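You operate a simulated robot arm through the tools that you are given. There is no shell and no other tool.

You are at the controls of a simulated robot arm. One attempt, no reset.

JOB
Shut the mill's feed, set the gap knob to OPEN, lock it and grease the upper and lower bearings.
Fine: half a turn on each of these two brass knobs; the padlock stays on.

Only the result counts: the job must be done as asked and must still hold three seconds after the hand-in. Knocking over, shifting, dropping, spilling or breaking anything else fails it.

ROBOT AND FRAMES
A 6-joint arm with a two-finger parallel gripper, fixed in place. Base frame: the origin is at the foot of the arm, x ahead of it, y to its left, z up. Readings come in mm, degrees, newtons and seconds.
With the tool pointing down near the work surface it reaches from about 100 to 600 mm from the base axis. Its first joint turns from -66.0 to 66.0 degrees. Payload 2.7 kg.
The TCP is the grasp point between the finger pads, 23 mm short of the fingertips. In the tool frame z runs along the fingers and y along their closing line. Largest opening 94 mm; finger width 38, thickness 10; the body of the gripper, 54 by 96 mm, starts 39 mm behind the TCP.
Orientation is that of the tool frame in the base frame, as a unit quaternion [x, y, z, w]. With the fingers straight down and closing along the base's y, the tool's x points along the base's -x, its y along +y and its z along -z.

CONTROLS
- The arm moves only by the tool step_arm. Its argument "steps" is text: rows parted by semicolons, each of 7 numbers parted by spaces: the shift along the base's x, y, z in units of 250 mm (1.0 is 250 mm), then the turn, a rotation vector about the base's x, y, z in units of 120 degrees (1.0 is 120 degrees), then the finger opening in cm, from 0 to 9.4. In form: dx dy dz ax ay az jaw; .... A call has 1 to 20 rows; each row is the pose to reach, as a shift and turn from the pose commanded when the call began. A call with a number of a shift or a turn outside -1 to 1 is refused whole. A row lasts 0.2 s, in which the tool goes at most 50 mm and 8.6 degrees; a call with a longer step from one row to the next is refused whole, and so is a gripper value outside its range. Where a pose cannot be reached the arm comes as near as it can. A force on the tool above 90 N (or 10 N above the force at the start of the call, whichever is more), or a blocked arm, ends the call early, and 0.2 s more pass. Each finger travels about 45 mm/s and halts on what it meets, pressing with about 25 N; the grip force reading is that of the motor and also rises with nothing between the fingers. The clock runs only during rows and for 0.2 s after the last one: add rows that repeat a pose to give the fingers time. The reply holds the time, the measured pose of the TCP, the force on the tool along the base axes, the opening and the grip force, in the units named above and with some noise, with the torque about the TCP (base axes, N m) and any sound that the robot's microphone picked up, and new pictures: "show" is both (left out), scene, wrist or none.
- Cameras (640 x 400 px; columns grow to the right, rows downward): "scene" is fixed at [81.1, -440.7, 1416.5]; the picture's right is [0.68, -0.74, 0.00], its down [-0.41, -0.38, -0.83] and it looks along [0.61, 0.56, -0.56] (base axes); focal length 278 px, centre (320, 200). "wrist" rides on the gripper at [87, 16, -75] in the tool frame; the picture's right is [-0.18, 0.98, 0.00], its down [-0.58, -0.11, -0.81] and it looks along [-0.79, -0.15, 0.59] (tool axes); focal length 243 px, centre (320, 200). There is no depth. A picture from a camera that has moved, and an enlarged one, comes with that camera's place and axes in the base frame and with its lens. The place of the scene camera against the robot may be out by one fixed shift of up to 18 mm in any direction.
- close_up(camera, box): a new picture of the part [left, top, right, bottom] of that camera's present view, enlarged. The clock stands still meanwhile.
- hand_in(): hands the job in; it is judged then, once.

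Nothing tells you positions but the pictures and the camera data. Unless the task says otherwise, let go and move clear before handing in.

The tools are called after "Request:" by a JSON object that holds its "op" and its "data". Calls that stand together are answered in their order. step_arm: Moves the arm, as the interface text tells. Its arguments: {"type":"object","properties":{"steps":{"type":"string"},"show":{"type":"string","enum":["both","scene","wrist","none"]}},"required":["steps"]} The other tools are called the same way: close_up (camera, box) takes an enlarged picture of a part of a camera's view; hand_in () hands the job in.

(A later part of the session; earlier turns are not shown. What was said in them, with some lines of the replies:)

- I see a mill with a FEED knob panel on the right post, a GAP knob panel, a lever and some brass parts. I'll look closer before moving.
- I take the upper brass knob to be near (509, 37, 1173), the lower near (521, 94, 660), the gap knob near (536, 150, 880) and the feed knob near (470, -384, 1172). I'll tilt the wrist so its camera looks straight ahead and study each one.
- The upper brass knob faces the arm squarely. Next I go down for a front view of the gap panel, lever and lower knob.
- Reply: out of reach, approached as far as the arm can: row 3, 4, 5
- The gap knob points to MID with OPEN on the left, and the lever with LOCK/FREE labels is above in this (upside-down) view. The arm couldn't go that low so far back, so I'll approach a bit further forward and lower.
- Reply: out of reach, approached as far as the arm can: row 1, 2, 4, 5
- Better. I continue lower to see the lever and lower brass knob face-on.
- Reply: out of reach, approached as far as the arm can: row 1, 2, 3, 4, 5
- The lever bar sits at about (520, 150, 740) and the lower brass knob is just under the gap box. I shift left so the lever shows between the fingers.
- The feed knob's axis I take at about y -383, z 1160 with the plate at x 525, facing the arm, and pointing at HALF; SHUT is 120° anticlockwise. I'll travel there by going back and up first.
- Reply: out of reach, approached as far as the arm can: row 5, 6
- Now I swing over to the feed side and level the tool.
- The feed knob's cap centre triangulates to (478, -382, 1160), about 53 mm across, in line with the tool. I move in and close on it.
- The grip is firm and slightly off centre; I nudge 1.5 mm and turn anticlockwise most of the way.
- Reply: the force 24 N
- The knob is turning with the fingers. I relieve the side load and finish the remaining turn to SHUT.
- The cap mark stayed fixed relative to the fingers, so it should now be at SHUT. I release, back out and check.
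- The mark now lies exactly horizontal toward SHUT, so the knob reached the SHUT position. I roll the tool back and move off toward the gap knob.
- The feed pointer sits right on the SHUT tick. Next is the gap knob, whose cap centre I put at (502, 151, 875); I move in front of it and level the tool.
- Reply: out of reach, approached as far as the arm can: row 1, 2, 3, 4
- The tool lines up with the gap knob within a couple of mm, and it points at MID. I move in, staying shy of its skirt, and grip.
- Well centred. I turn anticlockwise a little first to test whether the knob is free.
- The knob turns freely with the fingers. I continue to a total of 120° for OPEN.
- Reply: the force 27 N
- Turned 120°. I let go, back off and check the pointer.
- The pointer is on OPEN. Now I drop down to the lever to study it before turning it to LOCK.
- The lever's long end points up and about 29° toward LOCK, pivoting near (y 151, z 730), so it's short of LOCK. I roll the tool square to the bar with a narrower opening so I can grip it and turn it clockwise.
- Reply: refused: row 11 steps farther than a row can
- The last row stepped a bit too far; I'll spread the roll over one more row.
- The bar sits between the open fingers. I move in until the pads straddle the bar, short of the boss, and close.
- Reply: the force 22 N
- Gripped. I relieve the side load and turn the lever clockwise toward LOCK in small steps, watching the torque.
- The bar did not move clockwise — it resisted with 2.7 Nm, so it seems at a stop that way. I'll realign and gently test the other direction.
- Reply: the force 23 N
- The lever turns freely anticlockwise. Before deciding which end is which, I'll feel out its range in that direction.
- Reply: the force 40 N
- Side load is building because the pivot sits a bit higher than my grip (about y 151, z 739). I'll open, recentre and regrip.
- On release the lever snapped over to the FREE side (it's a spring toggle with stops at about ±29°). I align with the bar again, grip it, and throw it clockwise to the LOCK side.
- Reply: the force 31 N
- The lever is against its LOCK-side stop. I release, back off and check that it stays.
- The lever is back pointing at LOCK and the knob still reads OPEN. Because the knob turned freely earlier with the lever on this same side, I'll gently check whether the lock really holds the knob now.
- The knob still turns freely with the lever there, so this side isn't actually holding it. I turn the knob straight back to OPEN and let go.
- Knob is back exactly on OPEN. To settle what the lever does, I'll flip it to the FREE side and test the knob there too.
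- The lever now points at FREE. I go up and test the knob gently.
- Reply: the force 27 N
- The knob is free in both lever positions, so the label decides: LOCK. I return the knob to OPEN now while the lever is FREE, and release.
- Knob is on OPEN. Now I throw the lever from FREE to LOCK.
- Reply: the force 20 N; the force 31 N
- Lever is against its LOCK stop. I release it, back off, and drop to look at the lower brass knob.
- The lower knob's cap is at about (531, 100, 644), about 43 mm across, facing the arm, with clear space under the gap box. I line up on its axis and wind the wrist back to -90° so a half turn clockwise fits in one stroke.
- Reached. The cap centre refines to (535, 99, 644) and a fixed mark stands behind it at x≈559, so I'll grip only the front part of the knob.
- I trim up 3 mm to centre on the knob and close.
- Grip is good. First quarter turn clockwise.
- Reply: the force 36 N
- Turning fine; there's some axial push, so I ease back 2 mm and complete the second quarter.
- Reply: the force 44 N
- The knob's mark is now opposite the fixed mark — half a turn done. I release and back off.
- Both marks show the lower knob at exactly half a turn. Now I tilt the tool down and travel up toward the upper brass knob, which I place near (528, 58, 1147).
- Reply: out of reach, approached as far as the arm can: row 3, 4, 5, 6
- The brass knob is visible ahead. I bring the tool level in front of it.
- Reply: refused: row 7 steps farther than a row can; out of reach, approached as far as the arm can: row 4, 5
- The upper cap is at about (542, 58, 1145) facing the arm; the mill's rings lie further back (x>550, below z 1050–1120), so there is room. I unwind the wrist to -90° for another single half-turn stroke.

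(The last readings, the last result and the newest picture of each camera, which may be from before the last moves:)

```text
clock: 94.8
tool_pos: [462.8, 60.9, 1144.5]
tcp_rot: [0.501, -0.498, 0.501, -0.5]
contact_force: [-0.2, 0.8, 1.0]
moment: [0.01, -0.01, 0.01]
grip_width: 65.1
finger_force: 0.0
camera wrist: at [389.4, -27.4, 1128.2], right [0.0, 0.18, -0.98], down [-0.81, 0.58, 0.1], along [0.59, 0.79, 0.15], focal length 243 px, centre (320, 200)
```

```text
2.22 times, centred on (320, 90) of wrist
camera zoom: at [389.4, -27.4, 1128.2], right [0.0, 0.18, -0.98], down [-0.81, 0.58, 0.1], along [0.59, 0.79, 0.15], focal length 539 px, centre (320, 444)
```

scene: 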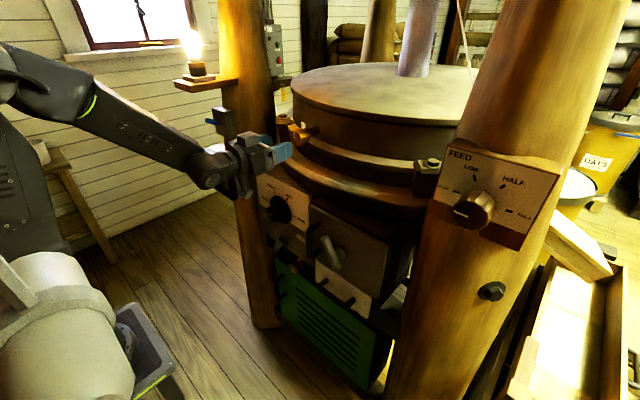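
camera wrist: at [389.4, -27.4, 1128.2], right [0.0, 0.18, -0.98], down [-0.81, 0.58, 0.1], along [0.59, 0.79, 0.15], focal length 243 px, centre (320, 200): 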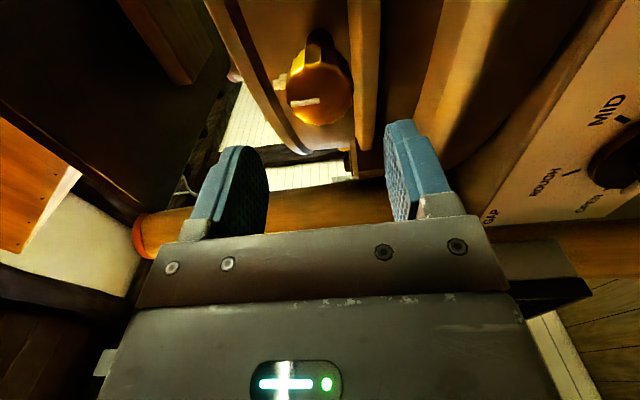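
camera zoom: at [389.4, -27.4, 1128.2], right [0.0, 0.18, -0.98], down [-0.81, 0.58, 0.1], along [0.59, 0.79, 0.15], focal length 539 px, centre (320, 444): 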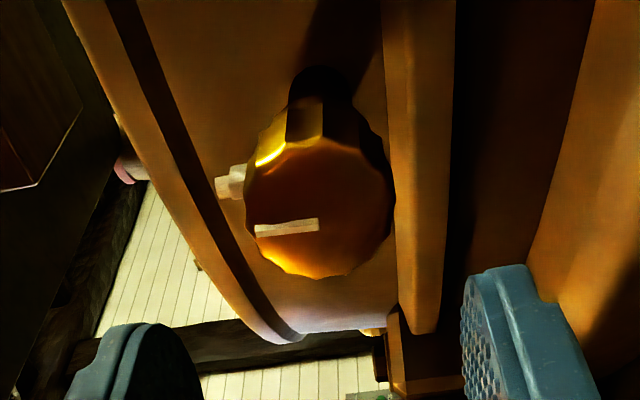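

Request:
{"op": "step_arm", "data": {"steps": "0.1 -0.004 0.004 0 0 0 6.5; 0.2 -0.004 0.004 0 0 0 6.5; 0.296 -0.004 0.004 0 0 0 6.5; 0.296 -0.004 0.004 0 0 0 6.5", "show": "wrist"}}

Request:
{"op": "close_up", "data": {"camera": "wrist", "box": [200, 50, 440, 230]}}

```text
clock: 95.8
tool_pos: [537.0, 58.9, 1145.0]
tcp_rot: [-0.5, 0.498, -0.501, 0.501]
contact_force: [0.4, -0.6, 0.4]
moment: [-0.01, 0.0, 0.0]
grip_width: 64.7
finger_force: 0.1
camera wrist: at [463.0, -29.0, 1128.5], right [0.0, 0.18, -0.98], down [-0.81, 0.58, 0.1], along [0.59, 0.79, 0.15], focal length 243 px, centre (320, 200)
```

wrist: 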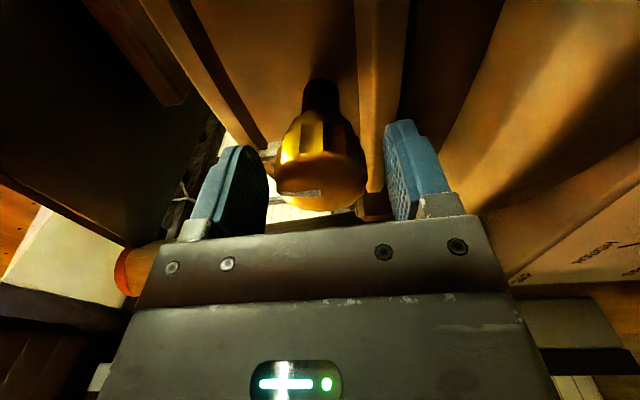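

```text
2.22 times, centred on (320, 140) of wrist
camera zoom: at [463.0, -29.0, 1128.5], right [0.0, 0.18, -0.98], down [-0.81, 0.58, 0.1], along [0.59, 0.79, 0.15], focal length 539 px, centre (320, 333)
```

zoom: 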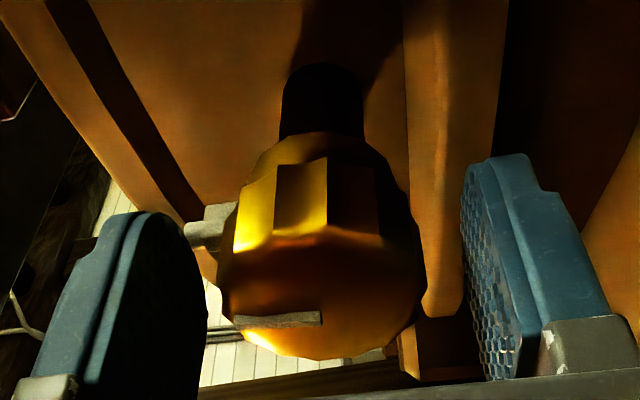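

Centred, with the fixed mark just beyond the upper fingertip. I close on the knob.

Request:
{"op": "step_arm", "data": {"steps": "0 0 0 0 0 0 5.5; 0 0 0 0 0 0 4.5; 0 0 0 0 0 0 3.5; 0 0 0 0 0 0 3; 0 0 0 0 0 0 3", "show": "wrist"}}

Request:
{"op": "close_up", "data": {"camera": "wrist", "box": [200, 50, 440, 230]}}

```text
clock: 97.0
tool_pos: [536.6, 59.2, 1145.4]
tcp_rot: [0.499, -0.499, 0.501, -0.501]
contact_force: [2.0, -0.3, 1.5]
moment: [0.02, 0.4, -0.04]
grip_width: 43.7
finger_force: 44.9
camera wrist: at [462.7, -28.9, 1128.5], right [0.0, 0.18, -0.98], down [-0.81, 0.58, 0.1], along [0.59, 0.79, 0.15], focal length 243 px, centre (320, 200)
```

wrist: 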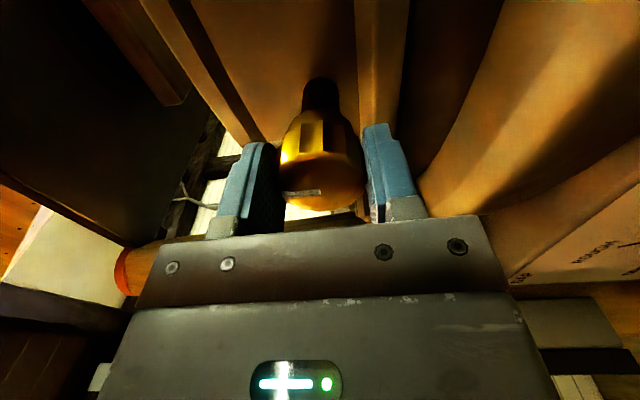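

```text
2.22 times, centred on (320, 140) of wrist
camera zoom: at [462.7, -28.9, 1128.5], right [0.0, 0.18, -0.98], down [-0.81, 0.58, 0.1], along [0.59, 0.79, 0.15], focal length 539 px, centre (320, 333)
```

zoom: 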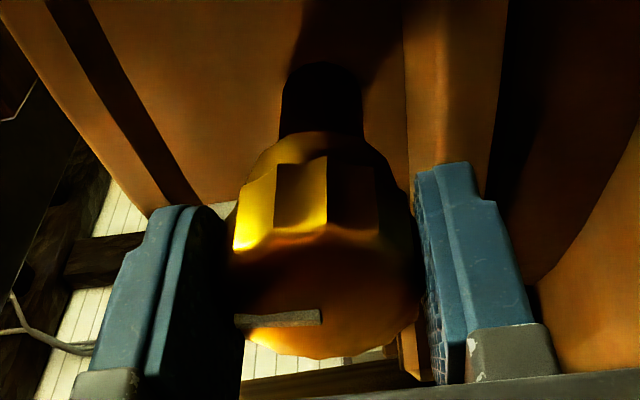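

Request:
{"op": "step_arm", "data": {"steps": "0 0 0 0.0625 0 0 3; 0 0 0 0.125 0 0 3; 0 0 0 0.1875 0 0 3; 0 0 0 0.25 0 0 3; 0 0 0 0.3125 0 0 3; 0 0 0 0.375 0 0 3; 0 0 0 0.4375 0 0 3; 0 0 0 0.5 0 0 3; 0 0 0 0.5625 0 0 3; 0 0 0 0.625 0 0 3; 0 0 0 0.6875 0 0 3; 0 0 0 0.75 0 0 3"}}

```text
clock: 99.6
tool_pos: [537.7, 60.6, 1143.7]
tcp_rot: [0.0, 0.708, -0.001, 0.706]
contact_force: [-11.9, 17.2, -19.9]
moment: [-0.03, -0.83, 0.77]
grip_width: 44.2
finger_force: 44.6
camera wrist: at [462.3, 75.5, 1057.0], right [0.0, 0.98, 0.18], down [-0.8, -0.11, 0.58], along [0.59, -0.15, 0.79], focal length 243 px, centre (320, 200)
```

scene: 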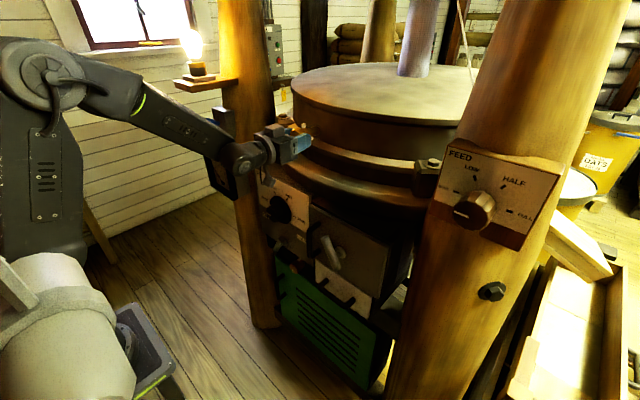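
wrist: 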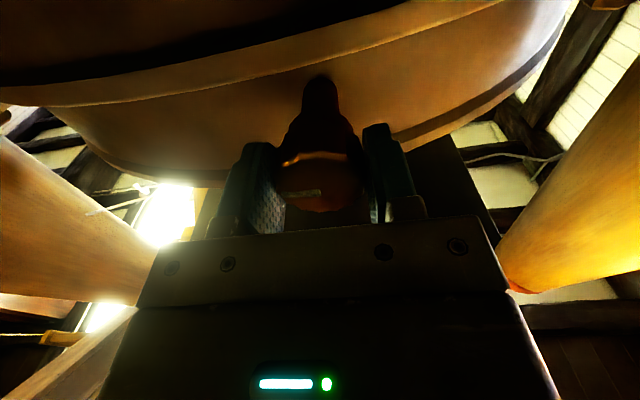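

Halfway and following well; I trim 1 mm and finish the half turn.

Request:
{"op": "step_arm", "data": {"steps": "0 0.004 -0.004 0.0625 0 0 3; 0 0.004 -0.004 0.125 0 0 3; 0 0.004 -0.004 0.1875 0 0 3; 0 0.004 -0.004 0.25 0 0 3; 0 0.004 -0.004 0.3125 0 0 3; 0 0.004 -0.004 0.375 0 0 3; 0 0.004 -0.004 0.4375 0 0 3; 0 0.004 -0.004 0.5 0 0 3; 0 0.004 -0.004 0.5625 0 0 3; 0 0.004 -0.004 0.625 0 0 3; 0 0.004 -0.004 0.6875 0 0 3; 0 0.004 -0.004 0.75 0 0 3"}}

Request:
{"op": "close_up", "data": {"camera": "wrist", "box": [200, 50, 440, 230]}}

```text
clock: 102.2
tool_pos: [536.6, 62.1, 1145.1]
tcp_rot: [0.5, 0.5, 0.5, 0.5]
contact_force: [-16.1, 22.9, -3.2]
moment: [-0.05, -0.48, -0.7]
grip_width: 43.6
finger_force: 45.2
camera wrist: at [462.8, 147.2, 1161.0], right [0.0, -0.18, 0.98], down [-0.81, -0.58, -0.11], along [0.59, -0.79, -0.15], focal length 243 px, centre (320, 200)
```

scene: 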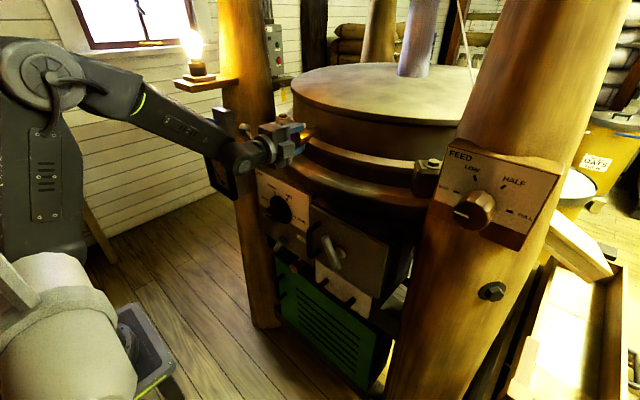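
wrist: 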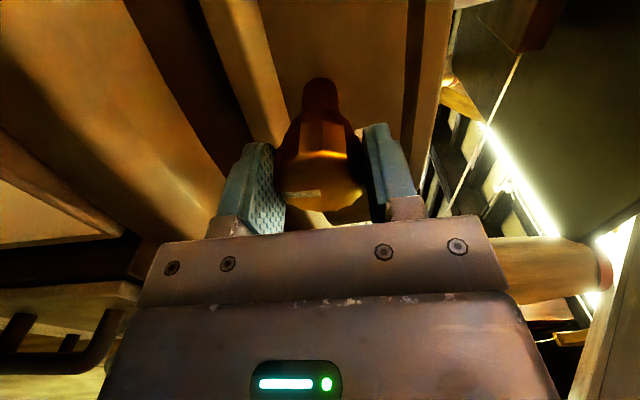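

```text
2.22 times, centred on (320, 140) of wrist
camera zoom: at [462.8, 147.2, 1161.0], right [0.0, -0.18, 0.98], down [-0.81, -0.58, -0.11], along [0.59, -0.79, -0.15], focal length 539 px, centre (320, 333)
```

zoom: 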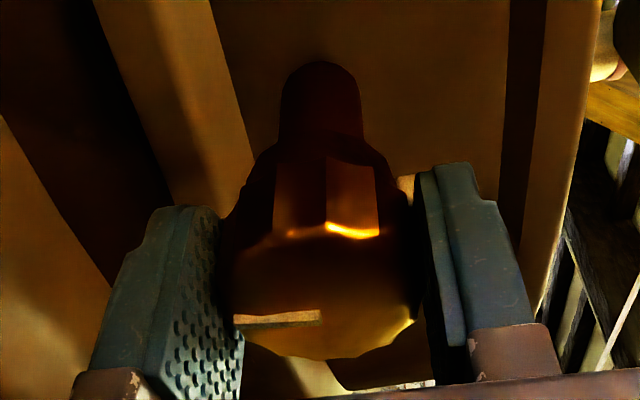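

The upper knob has followed a full half turn. I release, back straight off and check everything.

Request:
{"op": "step_arm", "data": {"steps": "0 0 0 0 0 0 5; 0 0 0 0 0 0 6.5; 0 0 0 0 0 0 6.5; -0.1 0 0 0 0 0 6.5; -0.2 0 0 0 0 0 6.5; -0.29 0 0 0 0 0 6.5"}}

Request:
{"op": "close_up", "data": {"camera": "wrist", "box": [200, 0, 440, 180]}}

Request:
{"op": "close_up", "data": {"camera": "scene", "box": [240, 160, 360, 280]}}

Request:
{"op": "close_up", "data": {"camera": "scene", "box": [420, 130, 580, 260]}}

Request:
{"op": "close_up", "data": {"camera": "scene", "box": [180, 60, 340, 190]}}

```text
clock: 103.6
tool_pos: [464.3, 59.5, 1145.6]
tcp_rot: [0.501, 0.501, 0.498, 0.5]
contact_force: [-0.8, -0.5, -0.7]
moment: [-0.01, 0.01, 0.0]
grip_width: 65.0
finger_force: 0.0
camera wrist: at [390.8, 145.4, 1160.7], right [0.0, -0.18, 0.98], down [-0.81, -0.58, -0.11], along [0.59, -0.79, -0.15], focal length 243 px, centre (320, 200)
```

scene: 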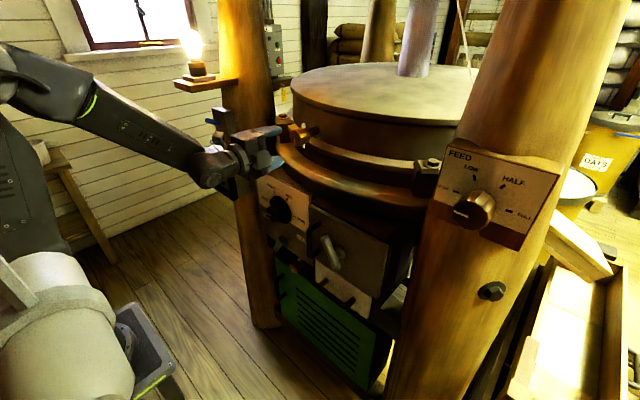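
wrist: 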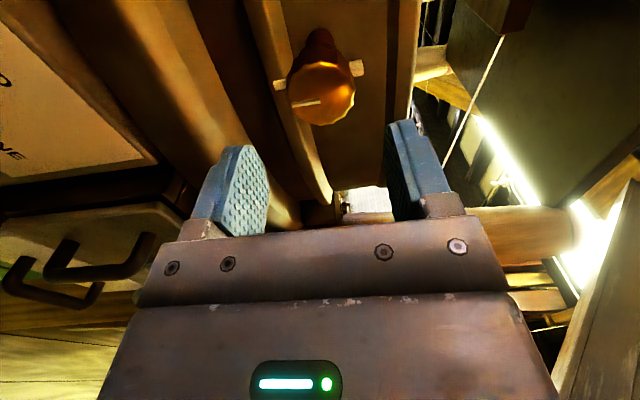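

```text
2.22 times, centred on (320, 90) of wrist
camera zoom: at [390.8, 145.4, 1160.7], right [0.0, -0.18, 0.98], down [-0.81, -0.58, -0.11], along [0.59, -0.79, -0.15], focal length 539 px, centre (320, 444)
```

zoom: 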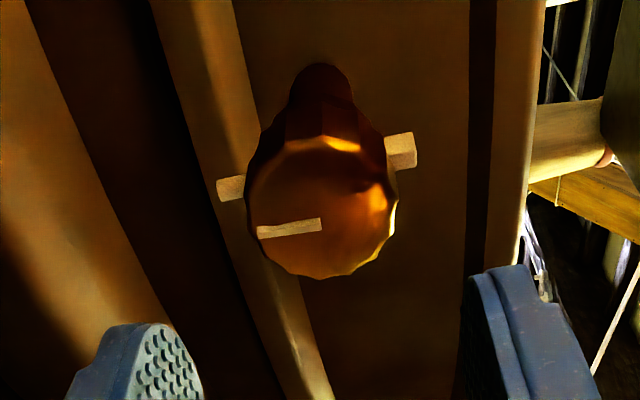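

```text
3.33 times, centred on (300, 220) of scene
camera zoom: at [81.2, -440.7, 1416.5], right [0.68, -0.74, 0.0], down [-0.41, -0.38, -0.83], along [0.61, 0.56, -0.56], focal length 928 px, centre (387, 133)
```

zoom: 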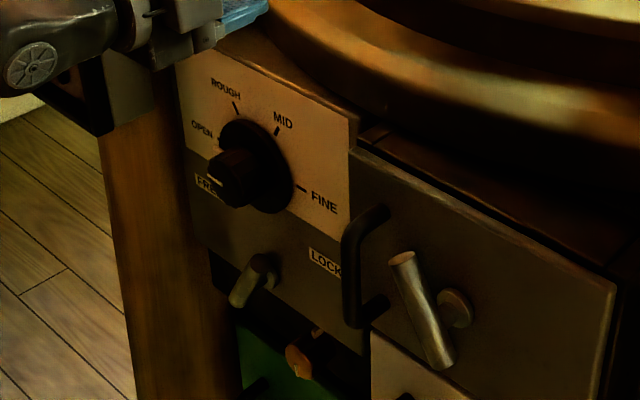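

```text
3.08 times, centred on (500, 195) of scene
camera zoom: at [81.2, -440.7, 1416.5], right [0.68, -0.74, 0.0], down [-0.41, -0.38, -0.83], along [0.61, 0.56, -0.56], focal length 857 px, centre (-234, 215)
```

zoom: 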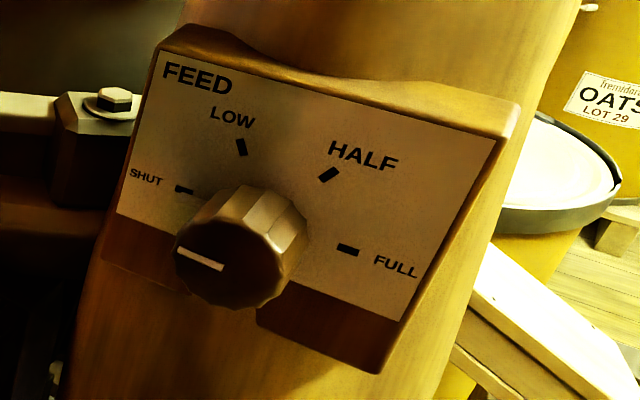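

```text
3.08 times, centred on (260, 125) of scene
camera zoom: at [81.2, -440.7, 1416.5], right [0.68, -0.74, 0.0], down [-0.41, -0.38, -0.83], along [0.61, 0.56, -0.56], focal length 857 px, centre (505, 431)
```

zoom: 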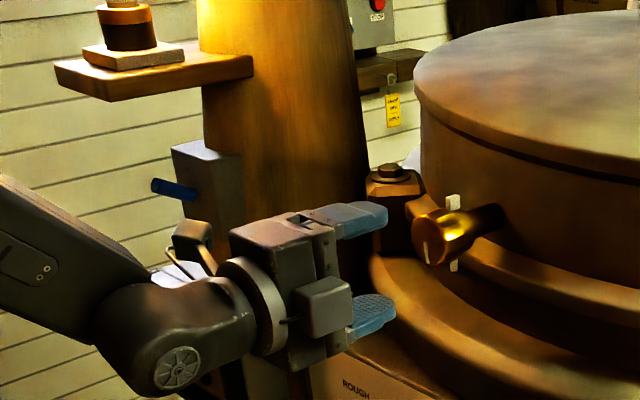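

All marks look right: feed SHUT, gap OPEN, lever at LOCK, both brass knobs at half a turn. Before finishing I want a closer look at the blue handle box and the tagged box, to be sure nothing else is meant by "lock".

Request:
{"op": "close_up", "data": {"camera": "scene", "box": [195, 95, 255, 140]}}

Request:
{"op": "close_up", "data": {"camera": "scene", "box": [255, 15, 305, 95]}}

Request:
{"op": "close_up", "data": {"camera": "scene", "box": [270, 230, 310, 260]}}

Request:
{"op": "close_up", "data": {"camera": "scene", "box": [250, 170, 310, 220]}}

```text
8.89 times, centred on (225, 118) of scene
camera zoom: at [81.2, -440.7, 1416.5], right [0.68, -0.74, 0.0], down [-0.41, -0.38, -0.83], along [0.61, 0.56, -0.56], focal length 2475 px, centre (1164, 933)
```

zoom: 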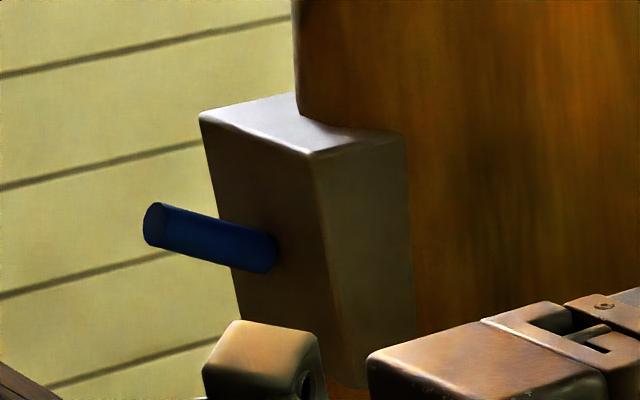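

```text
5.00 times, centred on (280, 55) of scene
camera zoom: at [81.2, -440.7, 1416.5], right [0.68, -0.74, 0.0], down [-0.41, -0.38, -0.83], along [0.61, 0.56, -0.56], focal length 1392 px, centre (520, 925)
```

zoom: 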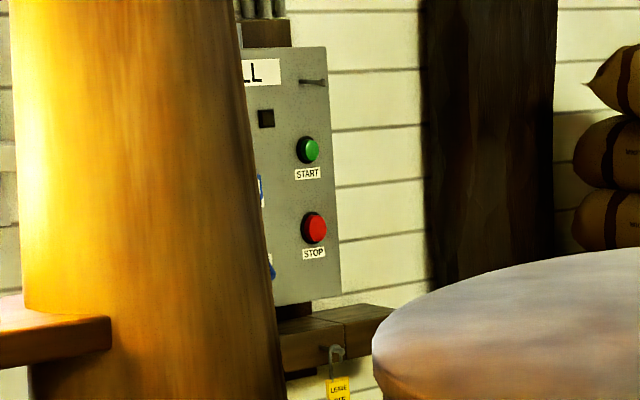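

```text
13.33 times, centred on (290, 245) of scene
camera zoom: at [81.2, -440.7, 1416.5], right [0.68, -0.74, 0.0], down [-0.41, -0.38, -0.83], along [0.61, 0.56, -0.56], focal length 3713 px, centre (720, -400)
```

zoom: 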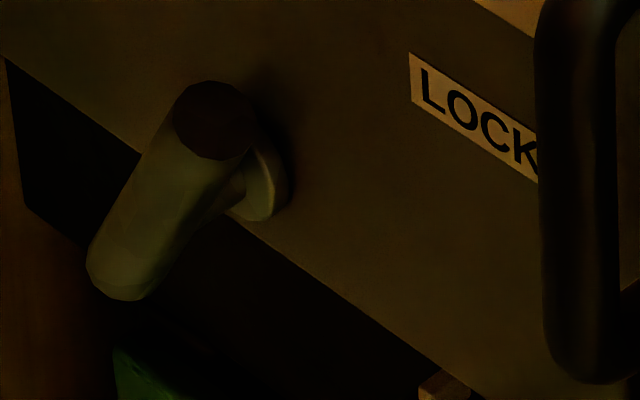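

```text
8.00 times, centred on (280, 195) of scene
camera zoom: at [81.2, -440.7, 1416.5], right [0.68, -0.74, 0.0], down [-0.41, -0.38, -0.83], along [0.61, 0.56, -0.56], focal length 2228 px, centre (640, 240)
```

zoom: 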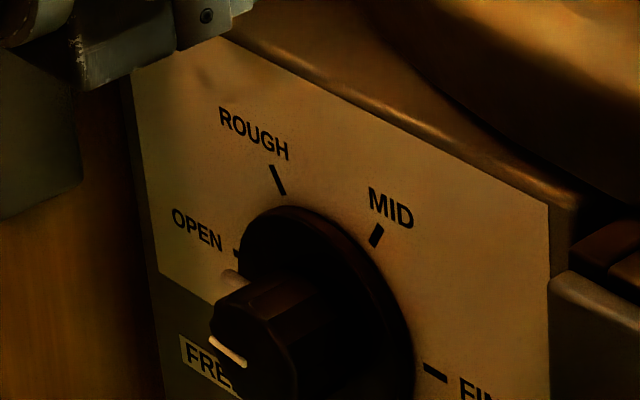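

The tagged starter box and its padlock are to be left alone, and the labelled lever points at LOCK. I retreat clear of the mill, then take a last look.

Request:
{"op": "step_arm", "data": {"steps": "-0.04 -0.02 0.04 0 0.06 0 6.5; -0.1 -0.05 0.1 0 0.12 0 6.5; -0.18 -0.1 0.16 0 0.18 0 6.5; -0.26 -0.15 0.24 0 0.24 0 6.5; -0.34 -0.2 0.32 0 0.3 0 6.5"}}

Request:
{"op": "close_up", "data": {"camera": "scene", "box": [240, 100, 360, 290]}}

Request:
{"op": "close_up", "data": {"camera": "wrist", "box": [400, 0, 640, 200]}}

```text
clock: 104.8
tool_pos: [381.0, 63.2, 1209.0]
tcp_rot: [0.625, 0.631, 0.303, 0.347]
contact_force: [-0.2, 4.2, 1.4]
moment: [-0.04, 0.09, -0.22]
grip_width: 64.9
finger_force: 0.0
out of reach, approached as far as the arm can: row 3, 4, 5
camera wrist: at [330.8, 153.1, 1259.0], right [0.56, -0.15, 0.81], down [-0.73, -0.54, 0.41], along [0.38, -0.83, -0.41], focal length 243 px, centre (320, 200)
```

scene: 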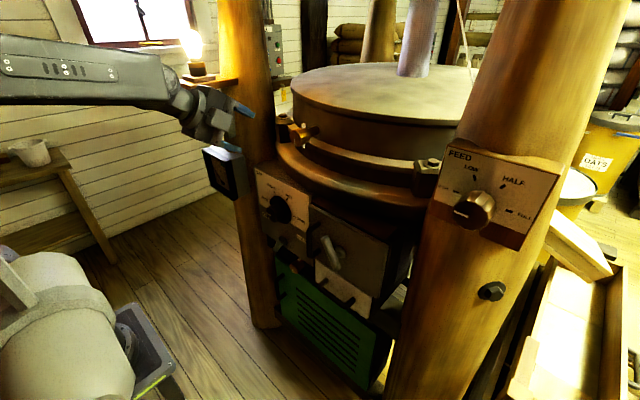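
wrist: 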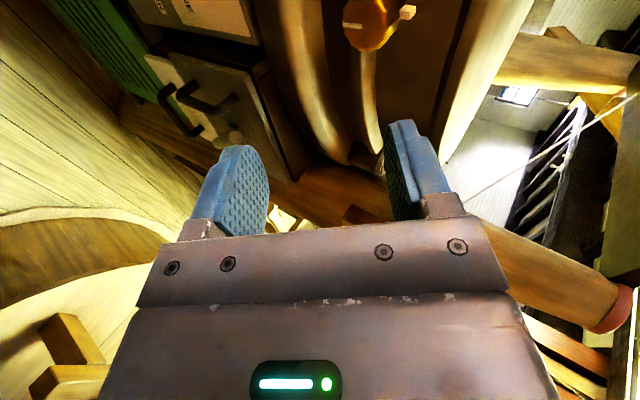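

```text
2.11 times, centred on (300, 195) of scene
camera zoom: at [81.1, -440.6, 1416.5], right [0.68, -0.74, 0.0], down [-0.41, -0.38, -0.83], along [0.61, 0.56, -0.56], focal length 586 px, centre (362, 210)
```

zoom: 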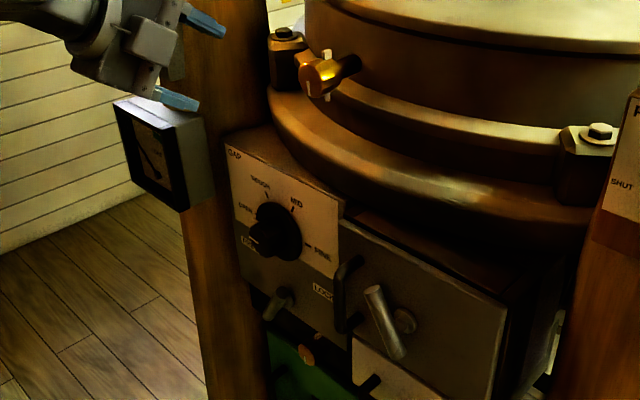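

```text
2.00 times, centred on (520, 100) of wrist
camera zoom: at [330.8, 153.1, 1259.0], right [0.56, -0.15, 0.81], down [-0.73, -0.54, 0.41], along [0.38, -0.83, -0.41], focal length 485 px, centre (-80, 400)
```

zoom: 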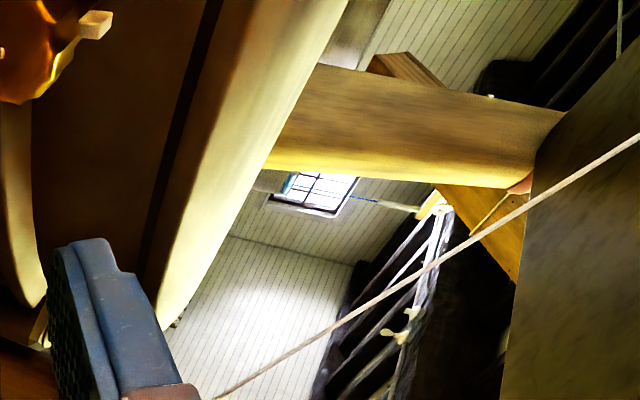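

Everything reads as asked. I hold for a moment to make sure the arm is free of contact and things stay put.

Request:
{"op": "step_arm", "data": {"steps": "-0.02 -0.06 0.02 0 0 0 6.5; -0.04 -0.16 0.04 0 0 0 6.5; -0.04 -0.16 0.04 0 0 0 6.5; -0.04 -0.16 0.04 0 0 0 6.5"}}

Request:
{"op": "close_up", "data": {"camera": "scene", "box": [240, 160, 340, 290]}}

```text
clock: 105.8
tool_pos: [373.4, 77.7, 1207.3]
tcp_rot: [0.631, 0.63, 0.318, 0.324]
contact_force: [0.7, -0.9, -0.6]
moment: [0.02, -0.02, 0.01]
grip_width: 65.0
finger_force: 0.0
out of reach, approached as far as the arm can: row 1, 2, 3, 4
camera wrist: at [324.4, 164.0, 1263.2], right [0.58, -0.18, 0.8], down [-0.72, -0.57, 0.39], along [0.39, -0.8, -0.46], focal length 243 px, centre (320, 200)
```

scene: 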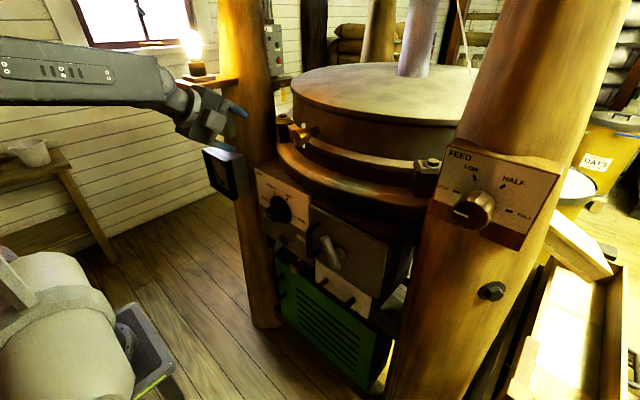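
wrist: 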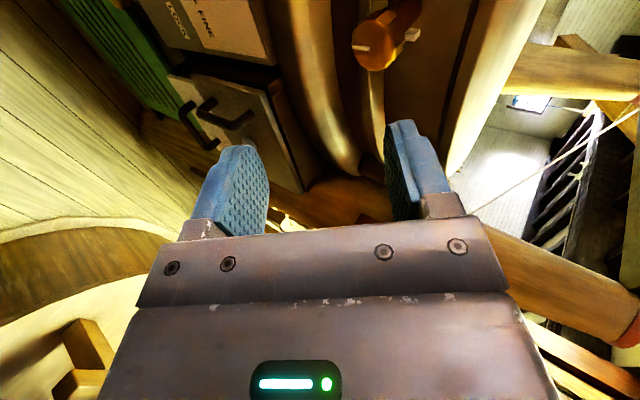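

```text
3.08 times, centred on (290, 225) of scene
camera zoom: at [81.1, -440.7, 1416.5], right [0.68, -0.74, 0.0], down [-0.41, -0.38, -0.83], along [0.61, 0.56, -0.56], focal length 857 px, centre (412, 123)
```

zoom: 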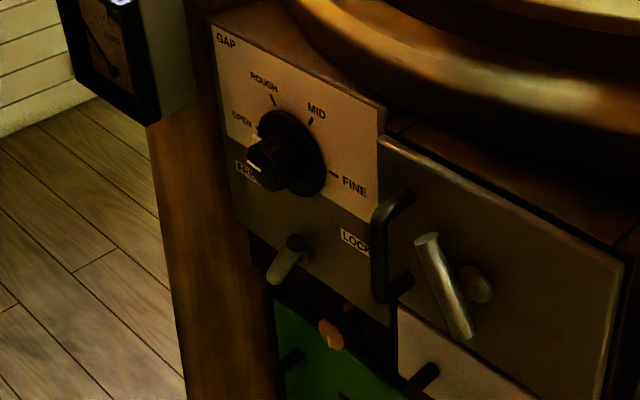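

Feed is at SHUT, gap at OPEN with its lever at LOCK. Both brass knobs show half a turn, the padlock is untouched and the arm is clear, so I hand in.

Request:
{"op": "hand_in", "data": {}}

```text
The job is handed in.
```

I've handed the job in with every setting as you asked, but the gap lock doesn't actually hold the knob.

- **Feed:** the pointer is on the SHUT tick.
- **Gap knob:** it is set to OPEN.
- **Lock lever:** it points at LOCK and rests against its stop. It was already there when I started, and I first turned the knob to OPEN with it in that position. I then flipped it to FREE and back to LOCK. The knob turned freely with the lever on either side, so I went by the labels and put it back exactly on OPEN after testing.
- **Upper and lower bearings:** each brass knob was turned half a turn clockwise. On both, the mark now sits opposite the fixed one.
- **Padlock:** I didn't touch it, or the tagged starter box.

I saw nothing knocked over, shifted or dropped, and the arm is empty and clear of the mill. I don't have the result of the judging.
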